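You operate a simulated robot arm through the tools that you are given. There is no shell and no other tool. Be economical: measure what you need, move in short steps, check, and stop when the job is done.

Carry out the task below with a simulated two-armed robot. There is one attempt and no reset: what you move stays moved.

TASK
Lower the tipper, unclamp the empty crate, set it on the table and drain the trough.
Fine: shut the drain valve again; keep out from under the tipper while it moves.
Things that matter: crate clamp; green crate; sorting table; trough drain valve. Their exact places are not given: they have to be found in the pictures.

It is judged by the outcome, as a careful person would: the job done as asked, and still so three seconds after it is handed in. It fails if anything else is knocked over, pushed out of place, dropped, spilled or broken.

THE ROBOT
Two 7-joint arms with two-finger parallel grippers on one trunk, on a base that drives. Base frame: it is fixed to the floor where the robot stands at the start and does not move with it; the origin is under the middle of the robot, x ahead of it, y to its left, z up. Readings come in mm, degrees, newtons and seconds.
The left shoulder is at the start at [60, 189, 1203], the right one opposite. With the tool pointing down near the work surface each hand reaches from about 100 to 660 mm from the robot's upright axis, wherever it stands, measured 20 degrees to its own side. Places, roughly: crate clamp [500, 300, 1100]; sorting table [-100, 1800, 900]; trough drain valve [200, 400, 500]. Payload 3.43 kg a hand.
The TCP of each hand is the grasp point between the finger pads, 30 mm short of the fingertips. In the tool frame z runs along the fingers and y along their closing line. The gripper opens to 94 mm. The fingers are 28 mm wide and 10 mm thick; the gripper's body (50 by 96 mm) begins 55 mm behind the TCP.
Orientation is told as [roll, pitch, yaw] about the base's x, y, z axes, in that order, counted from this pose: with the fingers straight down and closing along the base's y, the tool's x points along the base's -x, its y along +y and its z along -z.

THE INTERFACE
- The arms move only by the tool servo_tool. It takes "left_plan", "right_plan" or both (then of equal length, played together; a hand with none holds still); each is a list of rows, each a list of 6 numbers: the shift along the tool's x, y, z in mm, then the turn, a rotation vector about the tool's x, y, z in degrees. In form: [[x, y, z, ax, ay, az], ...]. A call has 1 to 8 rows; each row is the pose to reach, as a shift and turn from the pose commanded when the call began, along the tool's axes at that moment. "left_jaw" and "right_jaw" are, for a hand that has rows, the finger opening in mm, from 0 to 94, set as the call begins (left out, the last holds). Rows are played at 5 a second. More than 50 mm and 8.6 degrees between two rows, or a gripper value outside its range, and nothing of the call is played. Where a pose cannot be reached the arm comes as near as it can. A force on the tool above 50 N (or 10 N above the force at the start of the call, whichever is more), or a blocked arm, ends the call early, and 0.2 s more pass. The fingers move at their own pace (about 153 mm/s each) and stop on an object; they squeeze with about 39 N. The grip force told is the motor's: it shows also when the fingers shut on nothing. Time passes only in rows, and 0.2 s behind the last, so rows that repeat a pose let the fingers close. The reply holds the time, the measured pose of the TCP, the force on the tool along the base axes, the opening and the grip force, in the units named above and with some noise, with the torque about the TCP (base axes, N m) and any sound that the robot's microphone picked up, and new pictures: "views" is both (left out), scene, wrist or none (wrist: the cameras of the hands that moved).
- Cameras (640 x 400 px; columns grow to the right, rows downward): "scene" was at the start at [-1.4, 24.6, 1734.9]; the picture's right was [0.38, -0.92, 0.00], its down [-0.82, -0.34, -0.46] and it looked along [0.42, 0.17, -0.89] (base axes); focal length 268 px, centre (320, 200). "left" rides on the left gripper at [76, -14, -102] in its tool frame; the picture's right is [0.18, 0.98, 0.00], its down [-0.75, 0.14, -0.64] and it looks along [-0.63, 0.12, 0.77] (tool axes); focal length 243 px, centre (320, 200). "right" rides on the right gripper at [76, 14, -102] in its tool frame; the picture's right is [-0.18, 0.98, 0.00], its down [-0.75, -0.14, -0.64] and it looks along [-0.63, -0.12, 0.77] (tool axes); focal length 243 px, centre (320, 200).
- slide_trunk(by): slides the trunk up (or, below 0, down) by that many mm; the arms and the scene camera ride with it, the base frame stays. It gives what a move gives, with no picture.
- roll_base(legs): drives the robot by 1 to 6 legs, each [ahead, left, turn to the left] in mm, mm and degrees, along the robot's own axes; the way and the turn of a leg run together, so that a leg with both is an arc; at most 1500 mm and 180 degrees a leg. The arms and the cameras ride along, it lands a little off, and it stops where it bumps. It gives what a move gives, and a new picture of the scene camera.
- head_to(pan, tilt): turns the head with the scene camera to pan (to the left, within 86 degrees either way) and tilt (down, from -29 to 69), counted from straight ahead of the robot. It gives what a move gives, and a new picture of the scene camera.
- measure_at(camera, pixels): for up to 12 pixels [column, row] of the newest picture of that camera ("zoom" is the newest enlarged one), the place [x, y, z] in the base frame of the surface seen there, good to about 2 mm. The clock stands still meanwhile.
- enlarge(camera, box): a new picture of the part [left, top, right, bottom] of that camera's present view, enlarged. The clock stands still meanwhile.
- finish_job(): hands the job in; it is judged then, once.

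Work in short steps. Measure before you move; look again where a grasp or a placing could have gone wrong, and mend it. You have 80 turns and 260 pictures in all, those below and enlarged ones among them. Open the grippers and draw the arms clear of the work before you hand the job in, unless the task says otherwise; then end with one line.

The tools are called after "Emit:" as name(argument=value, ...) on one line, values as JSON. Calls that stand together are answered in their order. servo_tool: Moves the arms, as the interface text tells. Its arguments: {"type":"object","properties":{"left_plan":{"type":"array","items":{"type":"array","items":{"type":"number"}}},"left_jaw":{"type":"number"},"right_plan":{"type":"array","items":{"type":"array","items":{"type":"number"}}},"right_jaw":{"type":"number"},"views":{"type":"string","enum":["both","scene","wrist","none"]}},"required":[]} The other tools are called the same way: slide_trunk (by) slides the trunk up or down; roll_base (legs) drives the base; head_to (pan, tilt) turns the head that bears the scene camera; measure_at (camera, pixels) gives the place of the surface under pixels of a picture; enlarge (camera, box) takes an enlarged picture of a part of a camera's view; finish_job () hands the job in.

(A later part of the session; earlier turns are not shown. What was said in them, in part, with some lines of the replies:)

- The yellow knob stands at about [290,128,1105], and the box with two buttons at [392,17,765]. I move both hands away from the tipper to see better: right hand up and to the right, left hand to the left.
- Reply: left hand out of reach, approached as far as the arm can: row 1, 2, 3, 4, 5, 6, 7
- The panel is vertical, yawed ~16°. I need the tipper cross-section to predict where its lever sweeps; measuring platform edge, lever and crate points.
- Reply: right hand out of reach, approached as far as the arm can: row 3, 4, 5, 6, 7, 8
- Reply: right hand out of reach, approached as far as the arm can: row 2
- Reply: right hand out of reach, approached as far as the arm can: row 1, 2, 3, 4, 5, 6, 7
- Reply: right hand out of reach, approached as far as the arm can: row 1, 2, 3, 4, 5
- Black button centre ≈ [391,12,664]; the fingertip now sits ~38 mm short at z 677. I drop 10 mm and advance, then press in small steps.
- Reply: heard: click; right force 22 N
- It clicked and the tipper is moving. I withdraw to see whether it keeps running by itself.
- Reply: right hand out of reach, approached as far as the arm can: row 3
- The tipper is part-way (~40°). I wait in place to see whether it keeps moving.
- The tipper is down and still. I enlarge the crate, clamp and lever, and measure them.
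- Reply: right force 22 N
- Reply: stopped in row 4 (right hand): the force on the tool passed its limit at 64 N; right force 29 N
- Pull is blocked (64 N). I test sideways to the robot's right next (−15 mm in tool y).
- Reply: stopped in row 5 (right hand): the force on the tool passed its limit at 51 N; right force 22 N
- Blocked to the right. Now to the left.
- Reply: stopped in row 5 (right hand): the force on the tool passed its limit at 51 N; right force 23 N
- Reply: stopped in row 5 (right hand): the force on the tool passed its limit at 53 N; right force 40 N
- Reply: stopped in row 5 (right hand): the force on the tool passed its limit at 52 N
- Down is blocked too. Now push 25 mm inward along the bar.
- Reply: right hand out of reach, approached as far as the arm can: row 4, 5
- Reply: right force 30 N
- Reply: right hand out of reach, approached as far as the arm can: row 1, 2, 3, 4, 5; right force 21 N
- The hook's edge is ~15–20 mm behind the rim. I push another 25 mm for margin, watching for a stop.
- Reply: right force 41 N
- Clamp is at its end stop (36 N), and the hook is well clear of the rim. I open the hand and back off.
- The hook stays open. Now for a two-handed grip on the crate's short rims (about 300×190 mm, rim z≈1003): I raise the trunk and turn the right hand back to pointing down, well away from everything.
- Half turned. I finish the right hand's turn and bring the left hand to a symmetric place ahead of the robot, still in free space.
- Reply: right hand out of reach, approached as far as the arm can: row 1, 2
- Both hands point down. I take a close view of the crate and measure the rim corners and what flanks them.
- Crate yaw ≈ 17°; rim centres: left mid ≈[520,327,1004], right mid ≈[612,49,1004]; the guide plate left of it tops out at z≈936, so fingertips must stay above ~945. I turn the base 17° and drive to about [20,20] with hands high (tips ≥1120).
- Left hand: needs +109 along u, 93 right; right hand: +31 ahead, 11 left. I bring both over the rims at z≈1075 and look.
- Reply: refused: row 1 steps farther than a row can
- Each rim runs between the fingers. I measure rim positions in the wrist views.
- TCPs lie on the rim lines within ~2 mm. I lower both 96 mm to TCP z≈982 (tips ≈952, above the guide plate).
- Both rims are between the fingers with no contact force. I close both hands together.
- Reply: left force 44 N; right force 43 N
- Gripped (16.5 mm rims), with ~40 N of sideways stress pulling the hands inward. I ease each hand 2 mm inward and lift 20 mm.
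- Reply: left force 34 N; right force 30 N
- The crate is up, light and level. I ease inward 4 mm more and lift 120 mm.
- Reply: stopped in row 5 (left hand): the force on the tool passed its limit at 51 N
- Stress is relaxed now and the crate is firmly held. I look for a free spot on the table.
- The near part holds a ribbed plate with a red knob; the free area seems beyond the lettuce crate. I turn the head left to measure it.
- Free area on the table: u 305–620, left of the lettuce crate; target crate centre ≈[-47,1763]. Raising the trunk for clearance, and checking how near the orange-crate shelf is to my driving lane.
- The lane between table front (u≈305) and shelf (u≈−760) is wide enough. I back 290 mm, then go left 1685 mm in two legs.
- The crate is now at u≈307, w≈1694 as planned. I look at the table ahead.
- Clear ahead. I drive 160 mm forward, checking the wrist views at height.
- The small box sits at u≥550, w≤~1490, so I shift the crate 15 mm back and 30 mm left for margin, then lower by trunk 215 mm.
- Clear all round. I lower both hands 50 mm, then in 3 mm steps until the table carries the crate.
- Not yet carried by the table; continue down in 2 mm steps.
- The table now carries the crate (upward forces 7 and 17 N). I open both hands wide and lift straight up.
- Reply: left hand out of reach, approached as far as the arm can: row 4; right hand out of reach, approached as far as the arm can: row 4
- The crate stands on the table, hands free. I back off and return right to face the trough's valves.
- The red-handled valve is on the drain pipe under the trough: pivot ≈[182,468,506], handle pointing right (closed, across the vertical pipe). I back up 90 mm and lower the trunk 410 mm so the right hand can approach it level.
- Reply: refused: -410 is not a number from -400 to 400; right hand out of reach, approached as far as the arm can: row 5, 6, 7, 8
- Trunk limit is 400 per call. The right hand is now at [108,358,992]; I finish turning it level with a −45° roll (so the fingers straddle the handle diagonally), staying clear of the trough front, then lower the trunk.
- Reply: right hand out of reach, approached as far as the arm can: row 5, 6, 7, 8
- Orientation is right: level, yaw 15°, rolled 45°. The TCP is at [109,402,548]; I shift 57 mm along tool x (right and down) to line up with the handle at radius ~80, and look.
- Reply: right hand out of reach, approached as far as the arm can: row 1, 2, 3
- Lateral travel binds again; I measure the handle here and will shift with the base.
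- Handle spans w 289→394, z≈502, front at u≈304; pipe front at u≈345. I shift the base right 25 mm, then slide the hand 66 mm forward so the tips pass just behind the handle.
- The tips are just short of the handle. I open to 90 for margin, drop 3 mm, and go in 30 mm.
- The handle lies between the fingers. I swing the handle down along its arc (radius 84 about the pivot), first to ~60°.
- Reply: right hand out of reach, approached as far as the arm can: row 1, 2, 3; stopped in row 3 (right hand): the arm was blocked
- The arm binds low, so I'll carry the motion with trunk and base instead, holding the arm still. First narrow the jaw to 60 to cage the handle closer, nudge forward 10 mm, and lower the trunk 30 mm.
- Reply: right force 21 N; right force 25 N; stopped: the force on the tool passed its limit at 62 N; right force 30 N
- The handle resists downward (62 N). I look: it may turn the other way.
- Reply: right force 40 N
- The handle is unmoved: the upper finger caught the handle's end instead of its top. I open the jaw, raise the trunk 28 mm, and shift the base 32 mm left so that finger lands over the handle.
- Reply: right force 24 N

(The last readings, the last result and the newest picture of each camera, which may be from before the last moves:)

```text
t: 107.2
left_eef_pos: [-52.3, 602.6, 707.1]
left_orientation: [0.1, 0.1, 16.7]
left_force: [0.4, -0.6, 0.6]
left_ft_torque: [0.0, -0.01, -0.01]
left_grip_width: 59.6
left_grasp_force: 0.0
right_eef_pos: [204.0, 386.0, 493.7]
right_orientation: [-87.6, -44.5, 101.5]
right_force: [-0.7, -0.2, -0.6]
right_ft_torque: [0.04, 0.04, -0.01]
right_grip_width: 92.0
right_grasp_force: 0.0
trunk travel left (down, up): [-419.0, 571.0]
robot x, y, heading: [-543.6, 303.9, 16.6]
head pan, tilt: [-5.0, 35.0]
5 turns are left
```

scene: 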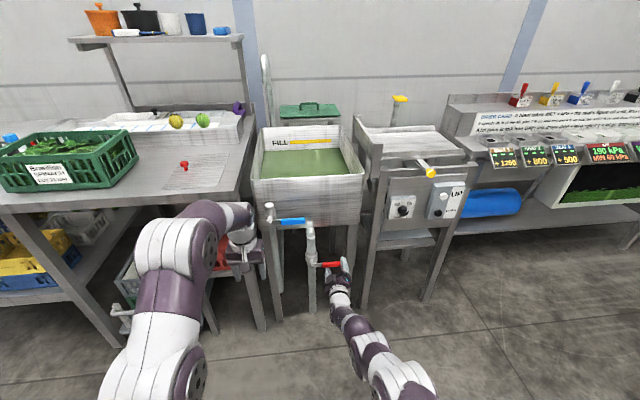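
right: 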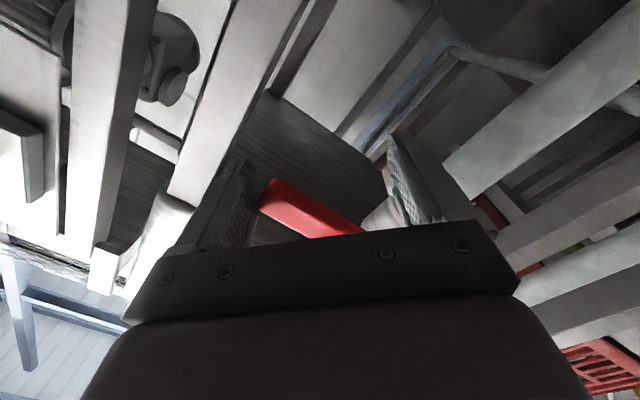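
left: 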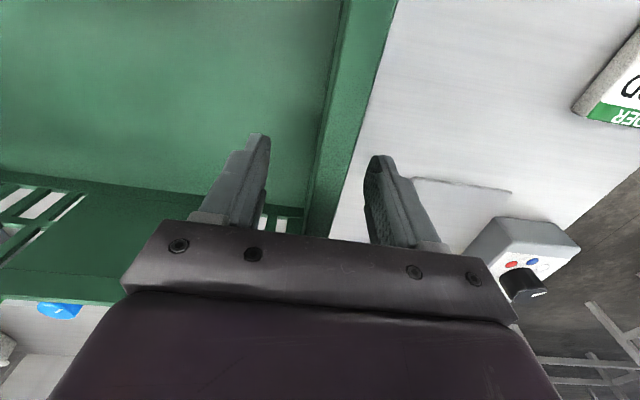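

Few turns remain, so I batch: raise 12, shift left 33, close to 62 around the handle, then swing it down by trunk and base along the arc (TCP w 342→404, z 505→420), and look.

Emit:
slide_trunk(by=12)

Emit:
roll_base(legs=[[-5, 33, 0]])

Emit:
servo_tool(right_plan=[[0, 0, 0, 0, 0, 0], [0, 0, 0, 0, 0, 0]], right_jaw=62, views="wrist")

Emit:
slide_trunk(by=-67)

Emit:
roll_base(legs=[[0, 30, 0]])

Emit:
slide_trunk(by=-18)

Emit:
roll_base(legs=[[0, 35, 0]])

Emit:
servo_tool(right_plan=[[0, 0, 0, 0, 0, 0], [0, 0, 0, 0, 0, 0], [0, 0, 0, 0, 0, 0], [0, 0, 0, 0, 0, 0]], views="wrist")

Emit:
enlarge(camera="scene", box=[240, 110, 400, 320])

```text
t: 107.8
left_eef_pos: [-53.5, 603.3, 718.2]
left_orientation: [0.3, 0.1, 16.8]
left_force: [0.3, 0.0, -0.6]
left_ft_torque: [0.03, 0.0, 0.0]
left_grip_width: 60.0
left_grasp_force: 0.1
right_eef_pos: [204.6, 386.1, 508.2]
right_orientation: [-87.9, -44.5, 101.7]
right_force: [0.7, -0.2, 0.0]
right_ft_torque: [0.0, 0.0, -0.01]
right_grip_width: 92.1
right_grasp_force: 0.0
trunk travel left (down, up): [-431.0, 559.0]
robot x, y, heading: [-541.8, 301.0, 16.5]
head pan, tilt: [-5.0, 35.0]
```

```text
t: 108.7
left_eef_pos: [-67.0, 633.1, 719.4]
left_orientation: [0.1, 0.1, 16.6]
left_force: [-0.2, -0.1, 0.1]
left_ft_torque: [-0.03, -0.01, -0.02]
left_grip_width: 60.2
left_grasp_force: 0.1
right_eef_pos: [190.5, 416.7, 508.2]
right_orientation: [-88.0, -44.5, 101.7]
right_force: [-0.3, -0.3, 0.7]
right_ft_torque: [-0.01, 0.03, -0.02]
right_grip_width: 92.1
right_grasp_force: 0.0
trunk travel left (down, up): [-431.0, 559.0]
robot x, y, heading: [-558.1, 332.2, 16.4]
head pan, tilt: [-5.0, 35.0]
```

scene: 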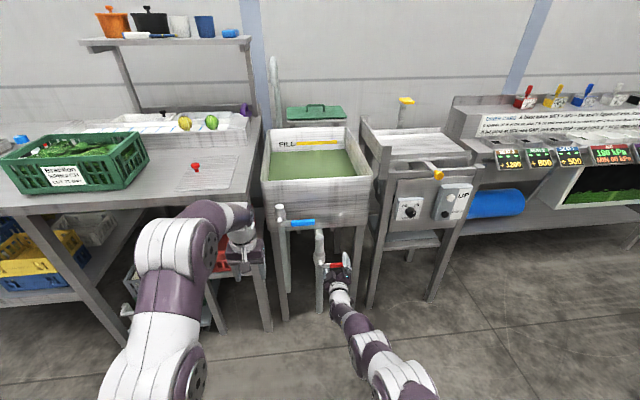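

```text
t: 109.3
left_eef_pos: [-65.6, 633.0, 719.1]
left_orientation: [0.2, 0.2, 16.7]
left_force: [-0.2, 0.4, -0.4]
left_ft_torque: [-0.02, -0.04, 0.03]
left_grip_width: 60.2
left_grasp_force: 0.1
right_eef_pos: [190.2, 416.1, 503.3]
right_orientation: [-87.2, -44.3, 101.3]
right_force: [12.2, 6.1, -25.9]
right_ft_torque: [-1.95, -0.55, -0.38]
right_grip_width: 62.2
right_grasp_force: 21.6
trunk travel left (down, up): [-431.0, 559.0]
robot x, y, heading: [-552.0, 330.6, 16.7]
head pan, tilt: [-5.0, 35.0]
```

right: 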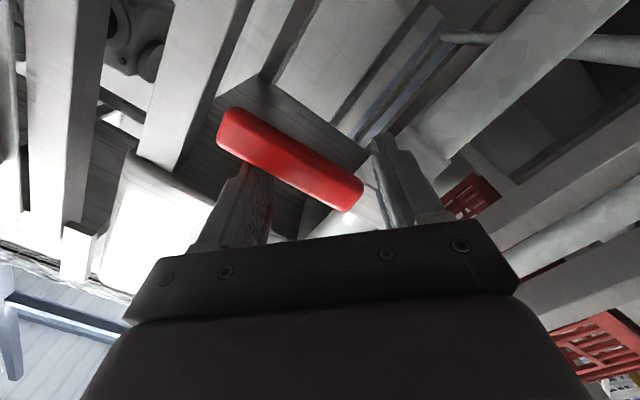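

```text
t: 110.0
left_eef_pos: [-69.7, 633.5, 679.3]
left_orientation: [0.2, -0.1, 16.6]
left_force: [0.2, -0.5, -0.1]
left_ft_torque: [0.02, -0.02, 0.0]
left_grip_width: 60.1
left_grasp_force: 0.0
right_eef_pos: [198.2, 423.5, 494.4]
right_orientation: [-92.7, -44.5, 105.3]
right_force: [2.4, -0.6, 24.0]
right_ft_torque: [-0.81, -0.07, 0.45]
right_grip_width: 72.1
right_grasp_force: 9.1
trunk travel left (down, up): [-389.0, 601.0]
robot x, y, heading: [-556.7, 330.5, 16.5]
head pan, tilt: [-5.0, 35.0]
stopped: the force on the tool passed its limit at 60 N (the readings are from after the stop); the commanded pose is now the measured one
```

```text
t: 110.8
left_eef_pos: [-72.0, 646.4, 678.9]
left_orientation: [0.2, 0.0, 16.5]
left_force: [0.1, 0.1, 0.4]
left_ft_torque: [0.02, -0.02, 0.01]
left_grip_width: 60.0
left_grasp_force: 0.1
right_eef_pos: [197.0, 426.4, 496.9]
right_orientation: [-93.1, -44.5, 104.4]
right_force: [-2.2, -2.3, 13.2]
right_ft_torque: [-0.51, -0.06, -0.13]
right_grip_width: 67.7
right_grasp_force: 4.5
trunk travel left (down, up): [-389.0, 601.0]
robot x, y, heading: [-560.0, 346.9, 16.4]
head pan, tilt: [-5.0, 35.0]
stopped in leg 1: the force on the tool passed its limit at 63 N (the readings are from after the stop); the commanded pose is now the measured one
```

scene: 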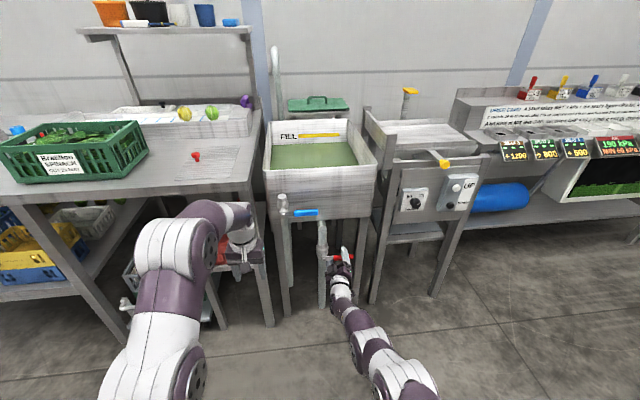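

```text
t: 111.3
left_eef_pos: [-74.6, 643.3, 669.2]
left_orientation: [0.1, -0.2, 16.5]
left_force: [0.2, 0.2, -0.3]
left_ft_torque: [0.0, 0.01, 0.0]
left_grip_width: 60.0
left_grasp_force: 0.2
right_eef_pos: [196.9, 426.4, 495.6]
right_orientation: [-95.2, -44.2, 105.7]
right_force: [-39.5, -12.8, 23.1]
right_ft_torque: [-1.66, 0.54, 0.68]
right_grip_width: 68.5
right_grasp_force: 5.7
trunk travel left (down, up): [-377.0, 613.0]
robot x, y, heading: [-562.9, 346.9, 16.6]
head pan, tilt: [-5.0, 35.0]
stopped: the force on the tool passed its limit at 56 N (the readings are from after the stop); the commanded pose is now the measured one
```

```text
t: 112.0
left_eef_pos: [-75.9, 651.0, 667.5]
left_orientation: [0.2, -0.3, 16.2]
left_force: [0.5, 0.2, 0.4]
left_ft_torque: [0.0, -0.03, -0.02]
left_grip_width: 60.0
left_grasp_force: 0.0
right_eef_pos: [196.9, 426.2, 496.7]
right_orientation: [-95.3, -44.1, 105.0]
right_force: [-27.4, -8.8, 16.7]
right_ft_torque: [-1.53, 0.43, 0.34]
right_grip_width: 68.5
right_grasp_force: 5.9
trunk travel left (down, up): [-377.0, 613.0]
robot x, y, heading: [-566.1, 350.9, 16.2]
head pan, tilt: [-5.0, 35.0]
stopped in leg 1: the force on the tool passed its limit at 65 N (the readings are from after the stop); the commanded pose is now the measured one
```

scene: 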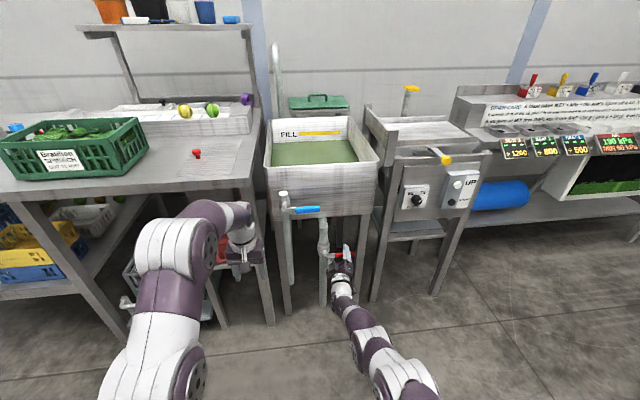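

```text
t: 113.0
left_eef_pos: [-76.1, 651.2, 668.3]
left_orientation: [0.1, -0.2, 16.3]
left_force: [-0.3, 0.0, -0.4]
left_ft_torque: [0.02, 0.01, -0.02]
left_grip_width: 60.1
left_grasp_force: 0.0
right_eef_pos: [198.7, 425.2, 496.0]
right_orientation: [-95.2, -44.4, 104.9]
right_force: [-26.5, -12.1, 17.0]
right_ft_torque: [-1.64, 0.36, 0.08]
right_grip_width: 68.9
right_grasp_force: 5.7
trunk travel left (down, up): [-377.0, 613.0]
robot x, y, heading: [-564.4, 355.7, 16.3]
head pan, tilt: [-5.0, 35.0]
```

right: 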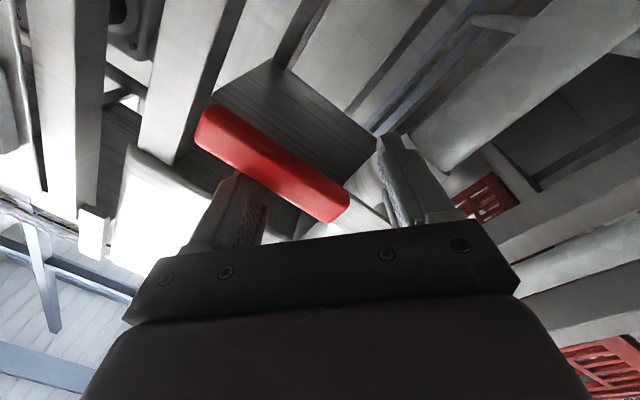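

```text
1.90 times, centred on (320, 215) of scene
4 turns are left
```

zoom: 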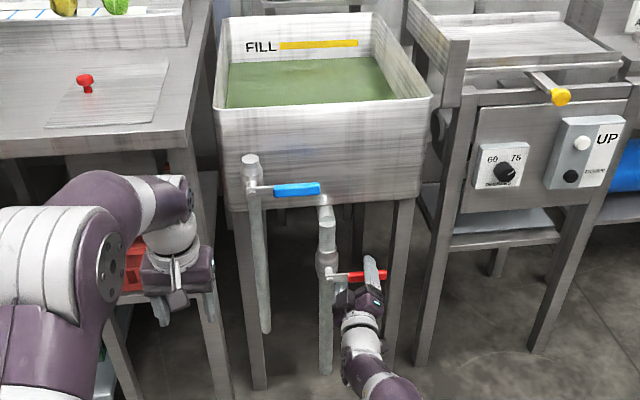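

Pressing down with ~55 N on top of the handle doesn't turn it; a valve opens counter-clockwise, i.e. handle up. I withdraw, close the fist, come under the handle (TCP w 316, z 470) and push it up and over to the left with trunk and base, then check.

Emit:
roll_base(legs=[[-70, 0, 0]])

Emit:
servo_tool(right_plan=[[0, 0, 0, 0, 0, 0], [0, 0, 0, 0, 0, 0], [0, 0, 0, 0, 0, 0]], right_jaw=0, views="none")

Emit:
roll_base(legs=[[0, -33, 0]])

Emit:
slide_trunk(by=-26)

Emit:
roll_base(legs=[[52, 0, 0]])

Emit:
slide_trunk(by=68)

Emit:
roll_base(legs=[[0, 24, 0]])

Emit:
slide_trunk(by=40)

Emit:
roll_base(legs=[[0, 38, 0]])

Emit:
servo_tool(right_plan=[[0, 0, 0, 0, 0, 0], [0, 0, 0, 0, 0, 0], [0, 0, 0, 0, 0, 0], [0, 0, 0, 0, 0, 0], [0, 0, 0, 0, 0, 0], [0, 0, 0, 0, 0, 0], [0, 0, 0, 0, 0, 0], [0, 0, 0, 0, 0, 0]], views="both")

Emit:
enlarge(camera="scene", box=[240, 110, 400, 320])

Emit:
measure_at(camera="scene", pixels=[[300, 150], [315, 152], [330, 155]])

```text
t: 114.0
left_eef_pos: [-142.5, 630.6, 666.0]
left_orientation: [0.3, 0.0, 16.2]
left_force: [0.1, 0.2, 0.5]
left_ft_torque: [0.0, -0.03, 0.04]
left_grip_width: 60.2
left_grasp_force: 0.1
right_eef_pos: [131.3, 406.4, 492.3]
right_orientation: [-94.7, -44.4, 104.6]
right_force: [-0.2, 0.3, 1.0]
right_ft_torque: [0.01, 0.0, -0.01]
right_grip_width: 62.1
right_grasp_force: 0.0
trunk travel left (down, up): [-377.0, 613.0]
robot x, y, heading: [-634.1, 331.7, 16.5]
head pan, tilt: [-5.0, 35.0]
```

scene: 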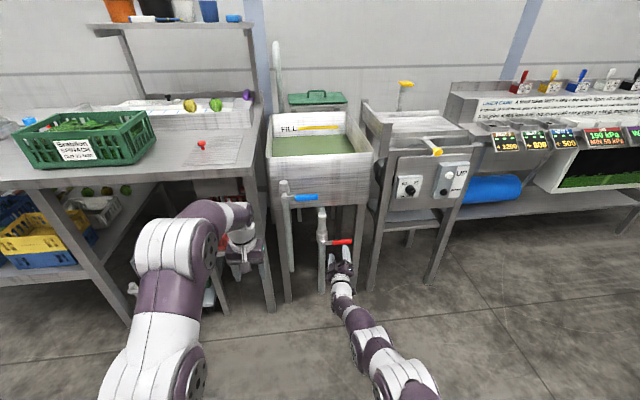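

```text
t: 114.8
left_eef_pos: [-139.1, 631.9, 665.6]
left_orientation: [0.2, 0.1, 16.2]
left_force: [0.6, 0.2, 0.0]
left_ft_torque: [0.0, 0.01, -0.01]
left_grip_width: 60.4
left_grasp_force: 0.1
right_eef_pos: [132.7, 406.2, 491.6]
right_orientation: [-94.7, -44.3, 104.5]
right_force: [0.1, 0.1, -0.3]
right_ft_torque: [0.0, -0.01, 0.01]
right_grip_width: 0.0
right_grasp_force: 33.3
trunk travel left (down, up): [-377.0, 613.0]
robot x, y, heading: [-632.4, 330.0, 16.1]
head pan, tilt: [-5.0, 35.0]
```

```text
t: 115.7
left_eef_pos: [-130.9, 598.8, 666.4]
left_orientation: [0.2, 0.2, 16.1]
left_force: [-0.6, 0.4, 0.3]
left_ft_torque: [0.0, 0.01, 0.01]
left_grip_width: 60.0
left_grasp_force: 0.0
right_eef_pos: [141.2, 375.0, 491.5]
right_orientation: [-94.7, -44.4, 104.5]
right_force: [-1.1, -0.7, 0.6]
right_ft_torque: [-0.01, -0.01, -0.01]
right_grip_width: 0.0
right_grasp_force: 33.6
trunk travel left (down, up): [-377.0, 613.0]
robot x, y, heading: [-620.1, 300.8, 16.3]
head pan, tilt: [-5.0, 35.0]
```

scene: 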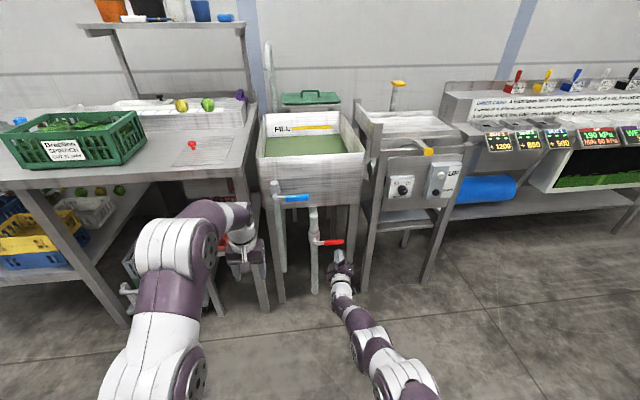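

```text
t: 116.4
left_eef_pos: [-130.5, 600.5, 639.4]
left_orientation: [0.2, 0.1, 16.2]
left_force: [0.1, -0.3, 0.6]
left_ft_torque: [0.04, 0.01, 0.01]
left_grip_width: 60.1
left_grasp_force: 0.0
right_eef_pos: [141.9, 374.7, 466.4]
right_orientation: [-94.7, -44.3, 104.5]
right_force: [0.7, -0.9, 0.7]
right_ft_torque: [0.0, 0.0, 0.01]
right_grip_width: 0.1
right_grasp_force: 32.7
trunk travel left (down, up): [-351.0, 639.0]
robot x, y, heading: [-623.9, 305.1, 16.1]
head pan, tilt: [-5.0, 35.0]
```

```text
t: 117.3
left_eef_pos: [-79.6, 614.1, 640.3]
left_orientation: [0.1, 0.1, 16.2]
left_force: [0.0, -1.2, 0.9]
left_ft_torque: [0.04, 0.03, 0.02]
left_grip_width: 60.0
left_grasp_force: 0.2
right_eef_pos: [191.9, 388.6, 465.0]
right_orientation: [-94.6, -44.3, 104.4]
right_force: [-0.1, 0.3, -0.1]
right_ft_torque: [0.02, 0.0, 0.04]
right_grip_width: 0.0
right_grasp_force: 32.8
trunk travel left (down, up): [-351.0, 639.0]
robot x, y, heading: [-573.0, 318.7, 16.0]
head pan, tilt: [-5.0, 35.0]
```

scene: 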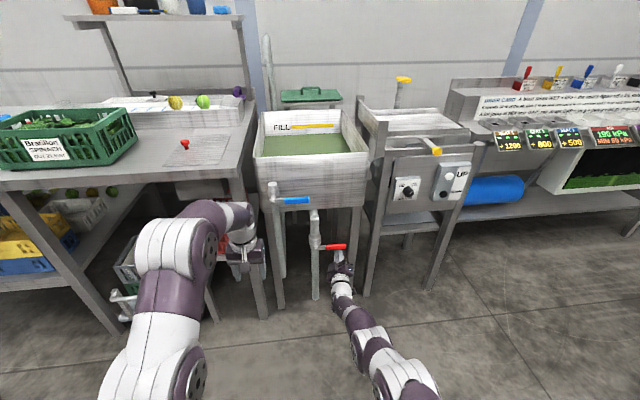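

```text
t: 118.4
left_eef_pos: [-81.1, 615.2, 707.4]
left_orientation: [0.2, 0.0, 16.2]
left_force: [-0.1, 0.7, 0.3]
left_ft_torque: [0.02, -0.02, -0.01]
left_grip_width: 59.9
left_grasp_force: 0.0
right_eef_pos: [191.7, 389.1, 533.3]
right_orientation: [-94.6, -44.4, 104.6]
right_force: [-0.4, 0.2, 0.1]
right_ft_torque: [0.04, 0.0, -0.01]
right_grip_width: 0.0
right_grasp_force: 32.3
trunk travel left (down, up): [-419.0, 571.0]
robot x, y, heading: [-572.1, 315.9, 16.3]
head pan, tilt: [-5.0, 35.0]
```

```text
t: 119.2
left_eef_pos: [-87.4, 637.6, 708.8]
left_orientation: [0.1, 0.1, 16.1]
left_force: [-0.8, 0.0, 0.3]
left_ft_torque: [-0.02, -0.04, -0.01]
left_grip_width: 59.6
left_grasp_force: 0.2
right_eef_pos: [183.4, 412.9, 533.5]
right_orientation: [-94.7, -44.4, 104.5]
right_force: [-0.7, 0.3, -1.2]
right_ft_torque: [0.02, -0.01, 0.0]
right_grip_width: 0.0
right_grasp_force: 32.6
trunk travel left (down, up): [-419.0, 571.0]
robot x, y, heading: [-581.0, 342.7, 16.2]
head pan, tilt: [-5.0, 35.0]
```

scene: 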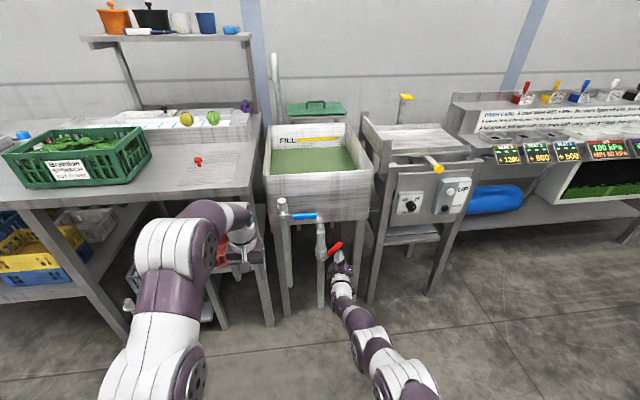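

```text
t: 120.1
left_eef_pos: [-88.8, 637.2, 747.2]
left_orientation: [0.2, 0.0, 16.1]
left_force: [-0.4, 0.8, -0.2]
left_ft_torque: [0.0, 0.0, -0.02]
left_grip_width: 60.1
left_grasp_force: 0.2
right_eef_pos: [186.4, 411.6, 572.6]
right_orientation: [-94.8, -44.3, 104.6]
right_force: [0.4, -0.2, 0.0]
right_ft_torque: [0.02, -0.02, 0.0]
right_grip_width: 0.2
right_grasp_force: 32.7
trunk travel left (down, up): [-459.0, 531.0]
robot x, y, heading: [-579.3, 338.9, 16.0]
head pan, tilt: [-5.0, 35.0]
```

```text
t: 120.9
left_eef_pos: [-98.8, 674.0, 749.0]
left_orientation: [0.2, 0.0, 16.2]
left_force: [0.0, -0.5, 0.2]
left_ft_torque: [-0.02, 0.0, -0.01]
left_grip_width: 60.2
left_grasp_force: 0.0
right_eef_pos: [174.3, 447.9, 574.6]
right_orientation: [-94.9, -44.4, 104.5]
right_force: [4.3, -12.2, 4.8]
right_ft_torque: [0.09, 0.01, -0.07]
right_grip_width: 0.0
right_grasp_force: 33.2
trunk travel left (down, up): [-459.0, 531.0]
robot x, y, heading: [-593.7, 377.1, 16.2]
head pan, tilt: [-5.0, 35.0]
```

scene: 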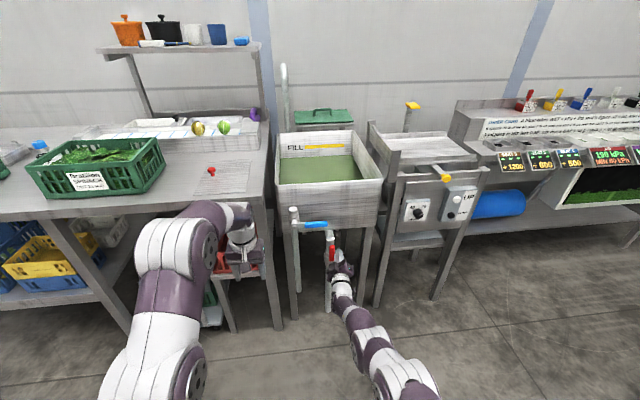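

```text
t: 122.7
left_eef_pos: [-98.5, 674.0, 748.4]
left_orientation: [0.1, 0.1, 16.2]
left_force: [-0.1, 0.1, 0.0]
left_ft_torque: [0.0, -0.02, 0.0]
left_grip_width: 60.0
left_grasp_force: 0.0
right_eef_pos: [175.5, 447.9, 573.4]
right_orientation: [-94.9, -44.4, 104.5]
right_force: [1.6, -5.5, 0.0]
right_ft_torque: [0.04, 0.01, -0.04]
right_grip_width: 0.1
right_grasp_force: 32.6
trunk travel left (down, up): [-459.0, 531.0]
robot x, y, heading: [-592.3, 377.5, 16.6]
head pan, tilt: [-5.0, 35.0]
```

scene: 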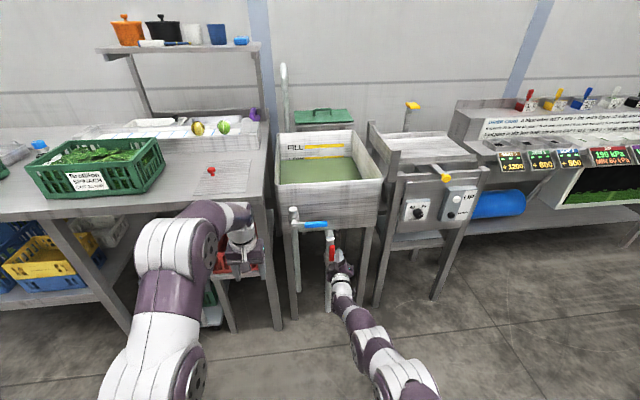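
right: 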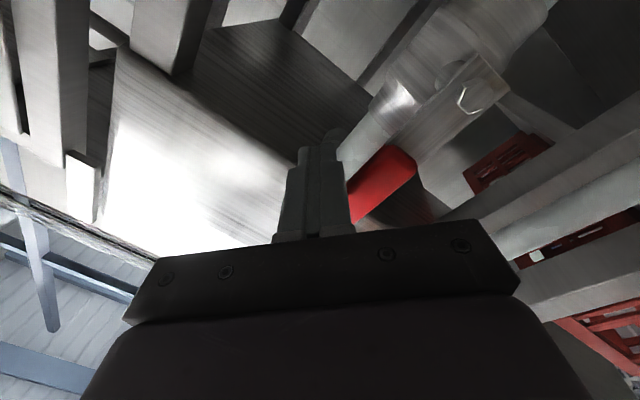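

```text
1.90 times, centred on (320, 215) of scene
```

zoom: 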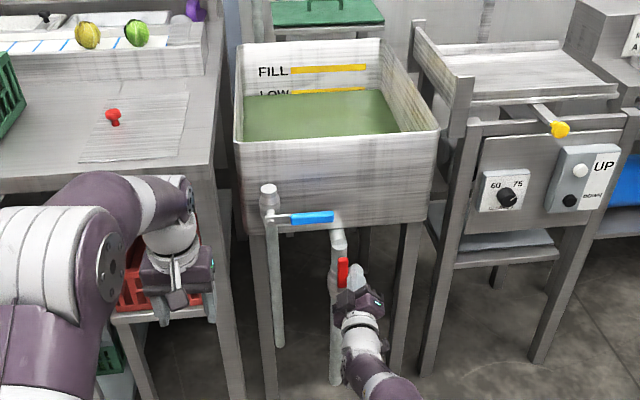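

```text
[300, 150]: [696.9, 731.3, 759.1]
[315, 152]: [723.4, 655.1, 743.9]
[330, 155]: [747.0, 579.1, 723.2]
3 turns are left
```

The handle is up and the level is falling. I withdraw, wait about a minute (trunk strokes in free space pass the time), then come in left of the handle and push it right and down to shut, and look.

Emit:
roll_base(legs=[[-75, -8, 0]])

Emit:
slide_trunk(by=400)

Emit:
slide_trunk(by=-400)

Emit:
slide_trunk(by=400)

Emit:
slide_trunk(by=-400)

Emit:
slide_trunk(by=400)

Emit:
slide_trunk(by=-400)

Emit:
slide_trunk(by=400)

Emit:
slide_trunk(by=-400)

Emit:
slide_trunk(by=400)

Emit:
slide_trunk(by=-400)

Emit:
slide_trunk(by=400)

Emit:
enlarge(camera="scene", box=[200, 100, 440, 330])

Emit:
slide_trunk(by=-400)

Emit:
slide_trunk(by=400)

Emit:
slide_trunk(by=-400)

Emit:
roll_base(legs=[[0, 70, 0]])

Emit:
slide_trunk(by=10)

Emit:
roll_base(legs=[[72, 0, 0]])

Emit:
roll_base(legs=[[0, -84, 0]])

```text
t: 123.8
left_eef_pos: [-169.4, 644.7, 749.9]
left_orientation: [0.1, 0.1, 16.3]
left_force: [-0.6, 0.1, 0.6]
left_ft_torque: [0.01, -0.03, 0.01]
left_grip_width: 59.8
left_grasp_force: 0.1
right_eef_pos: [104.9, 419.3, 573.9]
right_orientation: [-94.9, -44.5, 104.7]
right_force: [0.7, 0.2, -0.6]
right_ft_torque: [0.04, 0.02, 0.04]
right_grip_width: 0.0
right_grasp_force: 32.6
trunk travel left (down, up): [-459.0, 531.0]
robot x, y, heading: [-662.8, 351.5, 16.4]
head pan, tilt: [-5.0, 35.0]
```

scene: 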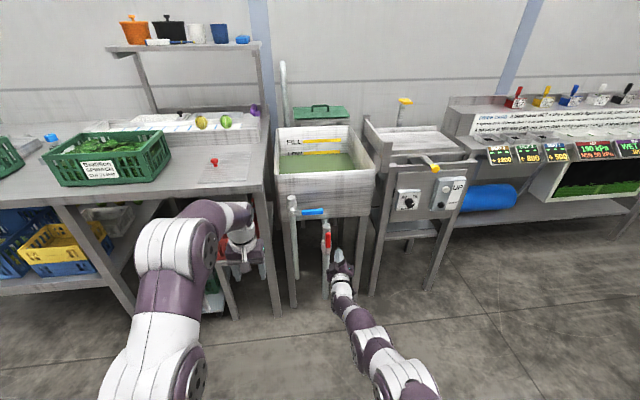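

```text
t: 127.6
left_eef_pos: [-169.1, 645.2, 1148.2]
left_orientation: [0.2, 0.2, 16.3]
left_force: [-0.3, 0.5, 0.1]
left_ft_torque: [-0.01, 0.02, 0.0]
left_grip_width: 60.1
left_grasp_force: 0.1
right_eef_pos: [104.6, 420.8, 974.3]
right_orientation: [-94.8, -44.4, 104.6]
right_force: [-0.2, 0.5, -0.3]
right_ft_torque: [0.02, -0.01, -0.01]
right_grip_width: 0.3
right_grasp_force: 32.7
trunk travel left (down, up): [-859.0, 131.0]
robot x, y, heading: [-660.4, 344.6, 16.4]
head pan, tilt: [-5.0, 35.0]
```

```text
t: 131.4
left_eef_pos: [-169.3, 646.9, 748.8]
left_orientation: [0.2, 0.1, 16.3]
left_force: [-0.4, 1.1, 0.7]
left_ft_torque: [-0.01, 0.0, 0.0]
left_grip_width: 59.9
left_grasp_force: 0.1
right_eef_pos: [105.1, 420.2, 574.1]
right_orientation: [-94.8, -44.4, 104.6]
right_force: [0.0, 0.0, 0.0]
right_ft_torque: [-0.01, -0.03, 0.02]
right_grip_width: 0.1
right_grasp_force: 32.8
trunk travel left (down, up): [-459.0, 531.0]
robot x, y, heading: [-661.4, 346.9, 16.4]
head pan, tilt: [-5.0, 35.0]
```

```text
t: 135.3
left_eef_pos: [-168.3, 646.3, 1147.5]
left_orientation: [0.2, 0.1, 16.3]
left_force: [-0.7, 0.6, 0.4]
left_ft_torque: [-0.04, 0.0, 0.01]
left_grip_width: 59.8
left_grasp_force: 0.0
right_eef_pos: [104.4, 420.1, 973.1]
right_orientation: [-94.8, -44.4, 104.7]
right_force: [-0.4, -0.5, 0.1]
right_ft_torque: [0.0, 0.04, -0.01]
right_grip_width: 0.0
right_grasp_force: 33.0
trunk travel left (down, up): [-859.0, 131.0]
robot x, y, heading: [-657.5, 352.1, 16.3]
head pan, tilt: [-5.0, 35.0]
```

```text
t: 139.1
left_eef_pos: [-169.2, 646.8, 748.0]
left_orientation: [0.2, 0.1, 16.4]
left_force: [-0.1, -0.7, -0.1]
left_ft_torque: [0.01, 0.02, 0.02]
left_grip_width: 60.0
left_grasp_force: 0.1
right_eef_pos: [104.3, 419.7, 574.4]
right_orientation: [-94.8, -44.5, 104.6]
right_force: [-0.1, 0.6, -0.3]
right_ft_torque: [0.02, 0.0, 0.01]
right_grip_width: 0.1
right_grasp_force: 32.4
trunk travel left (down, up): [-459.0, 531.0]
robot x, y, heading: [-659.2, 346.7, 16.3]
head pan, tilt: [-5.0, 35.0]
```

```text
t: 142.9
left_eef_pos: [-168.2, 645.2, 1148.5]
left_orientation: [0.2, 0.1, 16.3]
left_force: [-0.3, -1.0, -0.9]
left_ft_torque: [0.01, 0.0, -0.01]
left_grip_width: 60.0
left_grasp_force: 0.1
right_eef_pos: [104.5, 419.8, 974.0]
right_orientation: [-94.8, -44.4, 104.6]
right_force: [0.6, -0.2, -0.6]
right_ft_torque: [0.02, 0.0, 0.01]
right_grip_width: 0.1
right_grasp_force: 33.0
trunk travel left (down, up): [-859.0, 131.0]
robot x, y, heading: [-662.5, 345.8, 16.2]
head pan, tilt: [-5.0, 35.0]
```

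```text
t: 146.8
left_eef_pos: [-168.4, 645.3, 747.5]
left_orientation: [0.2, 0.1, 16.3]
left_force: [0.1, 0.7, -0.8]
left_ft_torque: [-0.03, 0.05, 0.01]
left_grip_width: 60.0
left_grasp_force: 0.0
right_eef_pos: [104.3, 420.5, 574.6]
right_orientation: [-94.8, -44.4, 104.6]
right_force: [-0.3, 0.0, 0.4]
right_ft_torque: [0.04, -0.01, 0.0]
right_grip_width: 0.0
right_grasp_force: 33.3
trunk travel left (down, up): [-459.0, 531.0]
robot x, y, heading: [-658.2, 345.4, 16.5]
head pan, tilt: [-5.0, 35.0]
```

```text
t: 150.6
left_eef_pos: [-169.0, 646.5, 1148.3]
left_orientation: [0.2, 0.0, 16.3]
left_force: [-0.5, -0.5, 0.0]
left_ft_torque: [0.01, -0.02, 0.02]
left_grip_width: 60.1
left_grasp_force: 0.1
right_eef_pos: [104.9, 421.3, 974.2]
right_orientation: [-94.7, -44.5, 104.7]
right_force: [-0.5, 0.1, -0.4]
right_ft_torque: [-0.03, 0.0, 0.02]
right_grip_width: 0.0
right_grasp_force: 32.7
trunk travel left (down, up): [-859.0, 131.0]
robot x, y, heading: [-663.1, 350.2, 16.3]
head pan, tilt: [-5.0, 35.0]
```

```text
t: 154.4
left_eef_pos: [-169.0, 645.8, 747.5]
left_orientation: [0.2, 0.1, 16.3]
left_force: [0.6, 0.3, -0.3]
left_ft_torque: [-0.04, -0.03, 0.0]
left_grip_width: 60.0
left_grasp_force: 0.1
right_eef_pos: [104.4, 421.6, 575.3]
right_orientation: [-94.8, -44.4, 104.6]
right_force: [0.0, -0.3, 0.3]
right_ft_torque: [0.0, -0.05, -0.02]
right_grip_width: 0.1
right_grasp_force: 33.6
trunk travel left (down, up): [-459.0, 531.0]
robot x, y, heading: [-662.1, 347.5, 16.2]
head pan, tilt: [-5.0, 35.0]
```

```text
t: 158.2
left_eef_pos: [-168.9, 646.5, 1147.0]
left_orientation: [0.2, 0.1, 16.3]
left_force: [0.1, -0.1, 0.4]
left_ft_torque: [-0.02, -0.02, -0.01]
left_grip_width: 60.0
left_grasp_force: 0.1
right_eef_pos: [104.0, 419.7, 973.4]
right_orientation: [-94.7, -44.5, 104.5]
right_force: [0.2, 0.2, 0.0]
right_ft_torque: [-0.01, 0.0, 0.01]
right_grip_width: 0.1
right_grasp_force: 32.7
trunk travel left (down, up): [-859.0, 131.0]
robot x, y, heading: [-660.6, 348.8, 16.5]
head pan, tilt: [-5.0, 35.0]
```

```text
t: 162.1
left_eef_pos: [-168.4, 647.5, 748.1]
left_orientation: [0.2, 0.1, 16.3]
left_force: [-0.4, 0.0, 0.0]
left_ft_torque: [0.03, 0.01, 0.0]
left_grip_width: 60.2
left_grasp_force: 0.1
right_eef_pos: [104.3, 419.9, 574.1]
right_orientation: [-94.9, -44.3, 104.6]
right_force: [-1.7, -0.2, 0.0]
right_ft_torque: [-0.01, 0.0, 0.0]
right_grip_width: 0.1
right_grasp_force: 32.5
trunk travel left (down, up): [-459.0, 531.0]
robot x, y, heading: [-663.4, 350.5, 16.5]
head pan, tilt: [-5.0, 35.0]
```

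```text
t: 165.9
left_eef_pos: [-168.2, 647.2, 1149.7]
left_orientation: [0.1, 0.0, 16.3]
left_force: [-0.7, 0.4, -0.2]
left_ft_torque: [0.02, 0.02, -0.01]
left_grip_width: 60.1
left_grasp_force: 0.1
right_eef_pos: [105.4, 421.0, 973.5]
right_orientation: [-94.8, -44.5, 104.7]
right_force: [0.1, -1.1, -0.1]
right_ft_torque: [0.0, -0.02, 0.02]
right_grip_width: 0.0
right_grasp_force: 32.7
trunk travel left (down, up): [-859.0, 131.0]
robot x, y, heading: [-659.1, 346.3, 16.3]
head pan, tilt: [-5.0, 35.0]
```

```text
1.74 times, centred on (320, 215) of scene
```

zoom: 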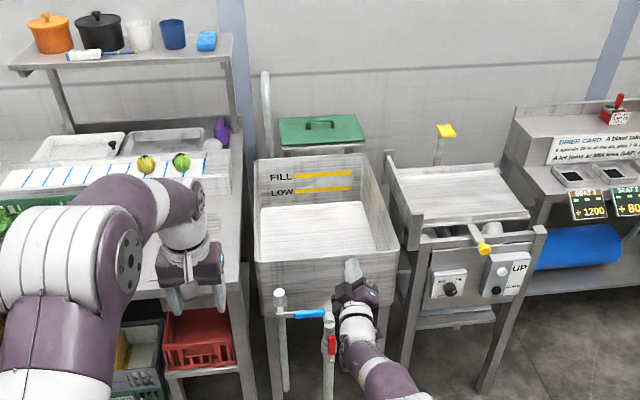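

```text
t: 169.7
left_eef_pos: [-169.3, 646.3, 749.4]
left_orientation: [0.2, 0.1, 16.3]
left_force: [0.3, 0.0, -0.7]
left_ft_torque: [0.0, 0.01, -0.03]
left_grip_width: 60.2
left_grasp_force: 0.0
right_eef_pos: [104.3, 419.8, 574.1]
right_orientation: [-94.9, -44.4, 104.6]
right_force: [0.2, 0.3, -0.3]
right_ft_torque: [-0.05, -0.01, -0.01]
right_grip_width: 0.3
right_grasp_force: 33.3
trunk travel left (down, up): [-459.0, 531.0]
robot x, y, heading: [-665.0, 350.0, 16.3]
head pan, tilt: [-5.0, 35.0]
```

```text
t: 173.6
left_eef_pos: [-168.0, 646.8, 1147.4]
left_orientation: [0.1, 0.1, 16.3]
left_force: [0.3, -0.9, 0.1]
left_ft_torque: [0.0, -0.03, 0.02]
left_grip_width: 60.0
left_grasp_force: 0.0
right_eef_pos: [104.5, 420.2, 973.5]
right_orientation: [-94.8, -44.4, 104.6]
right_force: [0.3, 1.2, 0.1]
right_ft_torque: [-0.01, 0.03, -0.03]
right_grip_width: 0.3
right_grasp_force: 33.2
trunk travel left (down, up): [-859.0, 131.0]
robot x, y, heading: [-662.3, 348.9, 16.5]
head pan, tilt: [-5.0, 35.0]
```

```text
t: 177.4
left_eef_pos: [-168.3, 645.9, 748.5]
left_orientation: [0.1, 0.2, 16.2]
left_force: [-0.5, 0.0, 0.3]
left_ft_torque: [-0.02, 0.03, 0.02]
left_grip_width: 60.2
left_grasp_force: 0.0
right_eef_pos: [104.9, 419.6, 574.4]
right_orientation: [-94.7, -44.4, 104.6]
right_force: [-0.8, 0.0, 0.1]
right_ft_torque: [0.03, -0.02, 0.01]
right_grip_width: 0.0
right_grasp_force: 33.1
trunk travel left (down, up): [-459.0, 531.0]
robot x, y, heading: [-656.9, 347.3, 16.3]
head pan, tilt: [-5.0, 35.0]
```

```text
t: 178.4
left_eef_pos: [-188.0, 712.8, 748.6]
left_orientation: [0.1, 0.0, 16.2]
left_force: [-0.5, -0.3, 0.2]
left_ft_torque: [-0.04, -0.01, -0.01]
left_grip_width: 60.2
left_grasp_force: 0.1
right_eef_pos: [86.3, 488.2, 573.7]
right_orientation: [-94.8, -44.3, 104.5]
right_force: [-0.6, 0.4, 0.4]
right_ft_torque: [-0.03, 0.0, -0.01]
right_grip_width: 0.0
right_grasp_force: 32.7
trunk travel left (down, up): [-459.0, 531.0]
robot x, y, heading: [-683.0, 418.5, 16.3]
head pan, tilt: [-5.0, 35.0]
```

scene: 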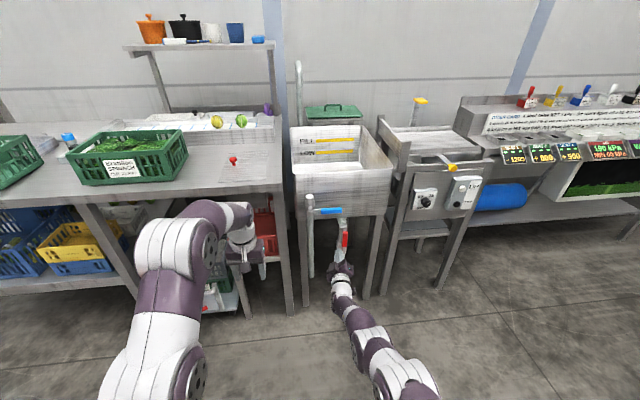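

```text
t: 179.0
left_eef_pos: [-188.3, 714.2, 757.5]
left_orientation: [0.1, 0.1, 16.3]
left_force: [-0.4, -0.3, -1.0]
left_ft_torque: [0.0, 0.02, 0.0]
left_grip_width: 60.1
left_grasp_force: 0.1
right_eef_pos: [85.4, 488.0, 583.0]
right_orientation: [-94.6, -44.4, 104.7]
right_force: [-0.2, -0.5, -0.9]
right_ft_torque: [0.0, -0.01, 0.04]
right_grip_width: 0.1
right_grasp_force: 32.8
trunk travel left (down, up): [-469.0, 521.0]
robot x, y, heading: [-680.5, 415.1, 16.1]
head pan, tilt: [-5.0, 35.0]
```

```text
t: 180.0
left_eef_pos: [-118.0, 733.8, 756.8]
left_orientation: [0.3, 0.0, 16.3]
left_force: [-0.1, -0.4, -0.8]
left_ft_torque: [-0.02, 0.0, -0.05]
left_grip_width: 60.1
left_grasp_force: 0.0
right_eef_pos: [155.5, 508.1, 582.0]
right_orientation: [-94.7, -44.4, 104.4]
right_force: [0.2, 0.4, -0.3]
right_ft_torque: [-0.02, -0.03, 0.0]
right_grip_width: 0.0
right_grasp_force: 33.5
trunk travel left (down, up): [-469.0, 521.0]
robot x, y, heading: [-611.4, 438.2, 16.2]
head pan, tilt: [-5.0, 35.0]
```

scene: 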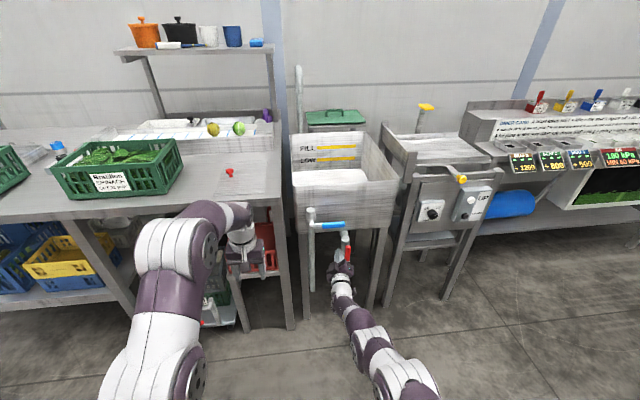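

```text
t: 181.1
left_eef_pos: [-95.2, 651.3, 757.5]
left_orientation: [0.2, 0.1, 16.3]
left_force: [-0.5, -0.2, -0.4]
left_ft_torque: [0.05, -0.05, -0.02]
left_grip_width: 60.0
left_grasp_force: 0.0
right_eef_pos: [178.6, 424.8, 584.1]
right_orientation: [-94.9, -44.6, 104.6]
right_force: [0.4, -0.9, -0.2]
right_ft_torque: [-0.05, -0.02, 0.04]
right_grip_width: 0.0
right_grasp_force: 33.0
trunk travel left (down, up): [-469.0, 521.0]
robot x, y, heading: [-588.6, 354.7, 16.1]
head pan, tilt: [-5.0, 35.0]
```

scene: 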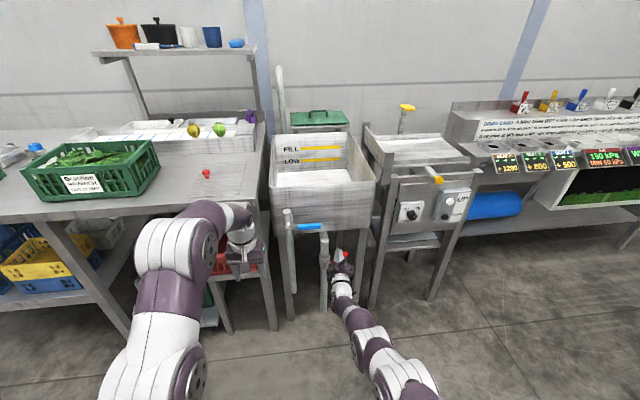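

Emit:
slide_trunk(by=-30)

Emit:
roll_base(legs=[[0, -39, 0]])

Emit:
slide_trunk(by=-45)

Emit:
servo_tool(right_plan=[[0, 0, 0, 0, 0, 0], [0, 0, 0, 0, 0, 0]], views="both")

Emit:
enlarge(camera="scene", box=[240, 110, 400, 320])

```text
t: 181.8
left_eef_pos: [-94.9, 651.4, 729.1]
left_orientation: [0.2, 0.1, 16.3]
left_force: [-0.1, -0.4, -0.3]
left_ft_torque: [-0.01, 0.0, 0.04]
left_grip_width: 60.2
left_grasp_force: 0.1
right_eef_pos: [177.6, 427.0, 554.3]
right_orientation: [-94.7, -44.5, 104.5]
right_force: [-0.8, 0.2, 0.2]
right_ft_torque: [-0.02, -0.03, 0.0]
right_grip_width: 0.0
right_grasp_force: 33.2
trunk travel left (down, up): [-439.0, 551.0]
robot x, y, heading: [-587.5, 356.9, 16.2]
head pan, tilt: [-5.0, 35.0]
```

```text
t: 182.7
left_eef_pos: [-84.0, 613.5, 728.8]
left_orientation: [0.2, 0.0, 16.3]
left_force: [0.4, 0.0, 0.4]
left_ft_torque: [-0.01, -0.02, -0.03]
left_grip_width: 60.2
left_grasp_force: 0.0
right_eef_pos: [189.2, 386.9, 554.3]
right_orientation: [-94.8, -44.4, 104.5]
right_force: [-0.8, 0.4, 0.2]
right_ft_torque: [-0.04, -0.01, 0.01]
right_grip_width: 0.0
right_grasp_force: 33.1
trunk travel left (down, up): [-439.0, 551.0]
robot x, y, heading: [-574.3, 318.2, 15.9]
head pan, tilt: [-5.0, 35.0]
```

scene: 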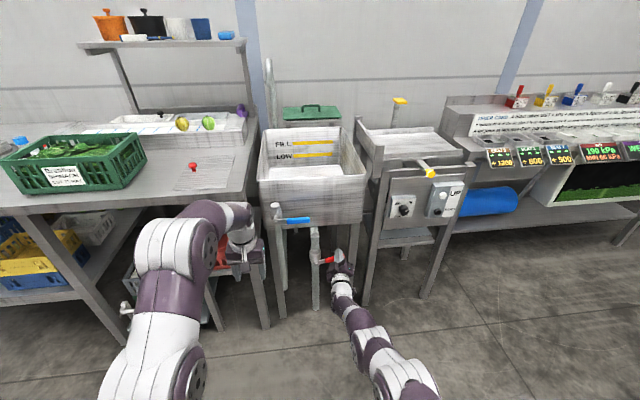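

```text
t: 183.6
left_eef_pos: [-87.5, 613.9, 687.9]
left_orientation: [0.0, -0.3, 16.2]
left_force: [0.1, 0.7, -0.2]
left_ft_torque: [-0.02, -0.05, 0.0]
left_grip_width: 60.1
left_grasp_force: 0.0
right_eef_pos: [190.9, 388.0, 523.0]
right_orientation: [-97.0, -44.4, 105.8]
right_force: [-0.5, -5.6, 43.7]
right_ft_torque: [-0.11, -0.53, -0.08]
right_grip_width: 0.0
right_grasp_force: 32.6
trunk travel left (down, up): [-394.0, 596.0]
robot x, y, heading: [-576.3, 317.0, 16.2]
head pan, tilt: [-5.0, 35.0]
```

```text
t: 184.2
left_eef_pos: [-88.8, 613.0, 687.0]
left_orientation: [0.2, -0.4, 16.2]
left_force: [0.3, 0.5, 0.3]
left_ft_torque: [-0.02, 0.01, 0.03]
left_grip_width: 60.2
left_grasp_force: 0.2
right_eef_pos: [190.9, 389.5, 523.4]
right_orientation: [-97.0, -44.4, 106.0]
right_force: [-0.9, -7.1, 46.6]
right_ft_torque: [-0.16, -0.49, -0.1]
right_grip_width: 0.0
right_grasp_force: 32.8
trunk travel left (down, up): [-394.0, 596.0]
robot x, y, heading: [-574.5, 315.1, 16.4]
head pan, tilt: [-5.0, 35.0]
```

scene: 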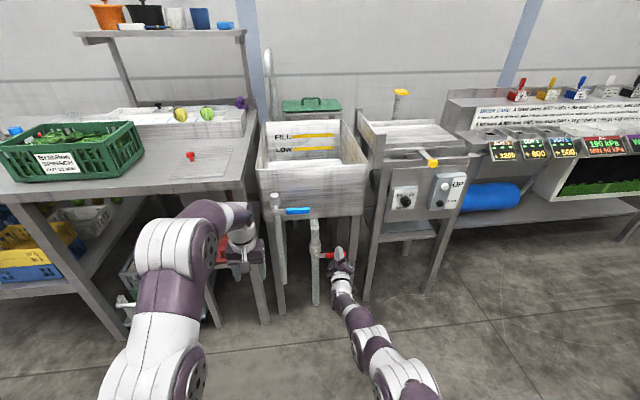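
right: 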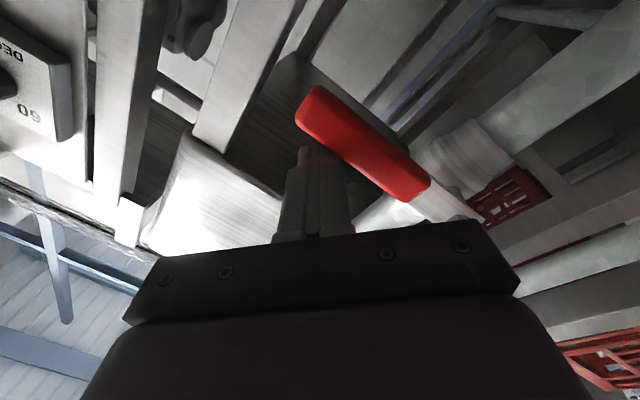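

```text
1.90 times, centred on (320, 215) of scene
2 turns are left
```

zoom: 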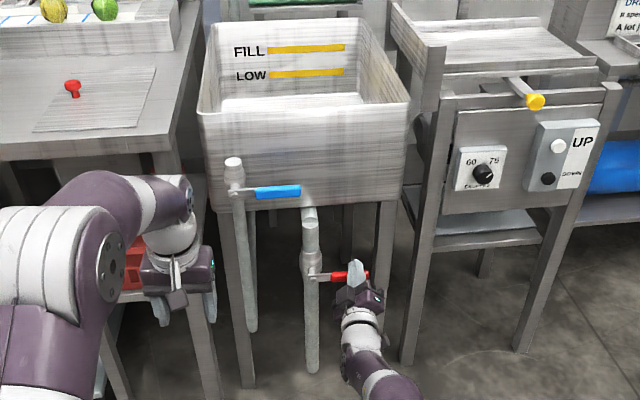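

The trough is empty and the red handle is back level against its stop (46 N). I relieve the force, back away, open the gripper and check.

Emit:
slide_trunk(by=45)

Emit:
roll_base(legs=[[-200, 0, 0]])

Emit:
servo_tool(right_plan=[[0, 0, 0, 0, 0, 0], [0, 0, 0, 0, 0, 0], [0, 0, 0, 0, 0, 0]], right_jaw=90, views="scene")

Emit:
enlarge(camera="scene", box=[240, 110, 400, 320])

```text
t: 185.1
left_eef_pos: [-84.2, 615.6, 726.8]
left_orientation: [0.2, 0.1, 16.2]
left_force: [0.1, 0.8, -0.6]
left_ft_torque: [0.01, 0.0, 0.01]
left_grip_width: 60.2
left_grasp_force: 0.0
right_eef_pos: [188.8, 387.8, 552.5]
right_orientation: [-94.4, -44.4, 104.3]
right_force: [0.4, -0.1, 0.1]
right_ft_torque: [0.01, 0.0, -0.01]
right_grip_width: 0.3
right_grasp_force: 32.7
trunk travel left (down, up): [-439.0, 551.0]
robot x, y, heading: [-578.8, 314.8, 16.1]
head pan, tilt: [-5.0, 35.0]
```

```text
t: 186.6
left_eef_pos: [-275.7, 558.2, 728.1]
left_orientation: [0.2, 0.0, 16.3]
left_force: [0.5, 0.3, -0.2]
left_ft_torque: [-0.02, 0.0, -0.01]
left_grip_width: 60.0
left_grasp_force: 0.1
right_eef_pos: [-2.7, 332.9, 554.1]
right_orientation: [-94.8, -44.5, 104.6]
right_force: [0.1, 0.3, 0.2]
right_ft_torque: [0.02, 0.02, -0.02]
right_grip_width: 0.0
right_grasp_force: 33.6
trunk travel left (down, up): [-439.0, 551.0]
robot x, y, heading: [-765.6, 265.5, 15.9]
head pan, tilt: [-5.0, 35.0]
```

scene: 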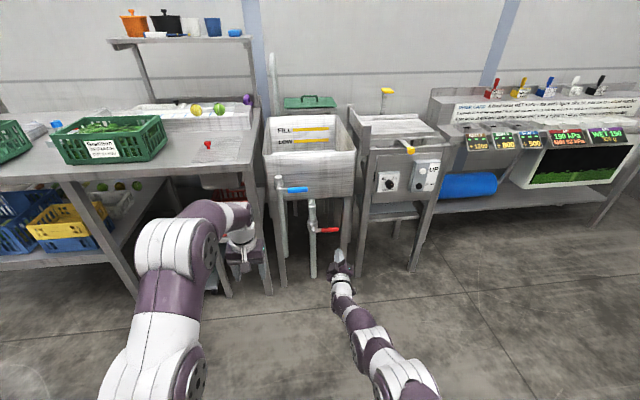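

```text
t: 187.4
left_eef_pos: [-275.4, 559.6, 728.1]
left_orientation: [0.2, 0.0, 16.4]
left_force: [-0.8, -0.3, -0.7]
left_ft_torque: [0.02, -0.01, 0.01]
left_grip_width: 59.9
left_grasp_force: 0.1
right_eef_pos: [-2.4, 333.9, 555.1]
right_orientation: [-94.8, -44.4, 104.5]
right_force: [-0.2, -1.0, -0.3]
right_ft_torque: [0.03, -0.01, 0.01]
right_grip_width: 89.9
right_grasp_force: 0.0
trunk travel left (down, up): [-439.0, 551.0]
robot x, y, heading: [-767.3, 264.0, 16.4]
head pan, tilt: [-5.0, 35.0]
```

scene: 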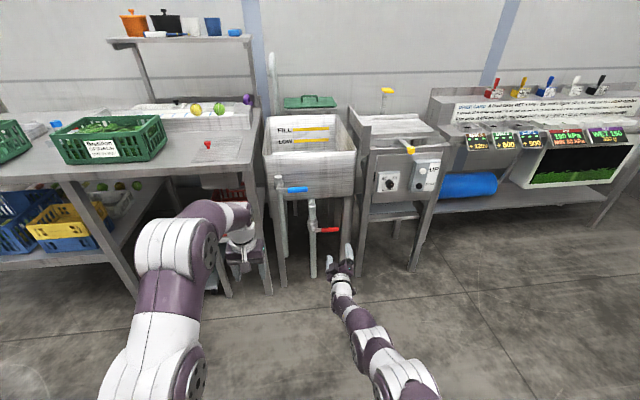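

```text
1.90 times, centred on (320, 215) of scene
1 turns are left
```

zoom: 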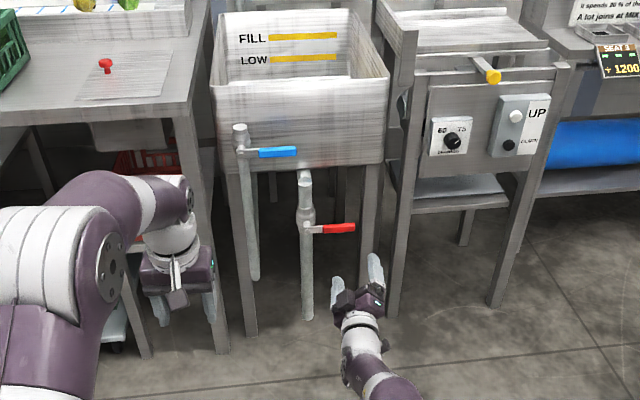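

The trough is empty, the red drain handle is level (shut), the crate stands on the table, and both hands are open and clear. I hand the job in.

Emit:
finish_job()

```text
The job is handed in.
```

The tipper is down, the crate is unclamped and on the sorting table, and the trough is drained with its valve shut again. Both hands are open and clear, and I saw nothing knocked over or spilled.
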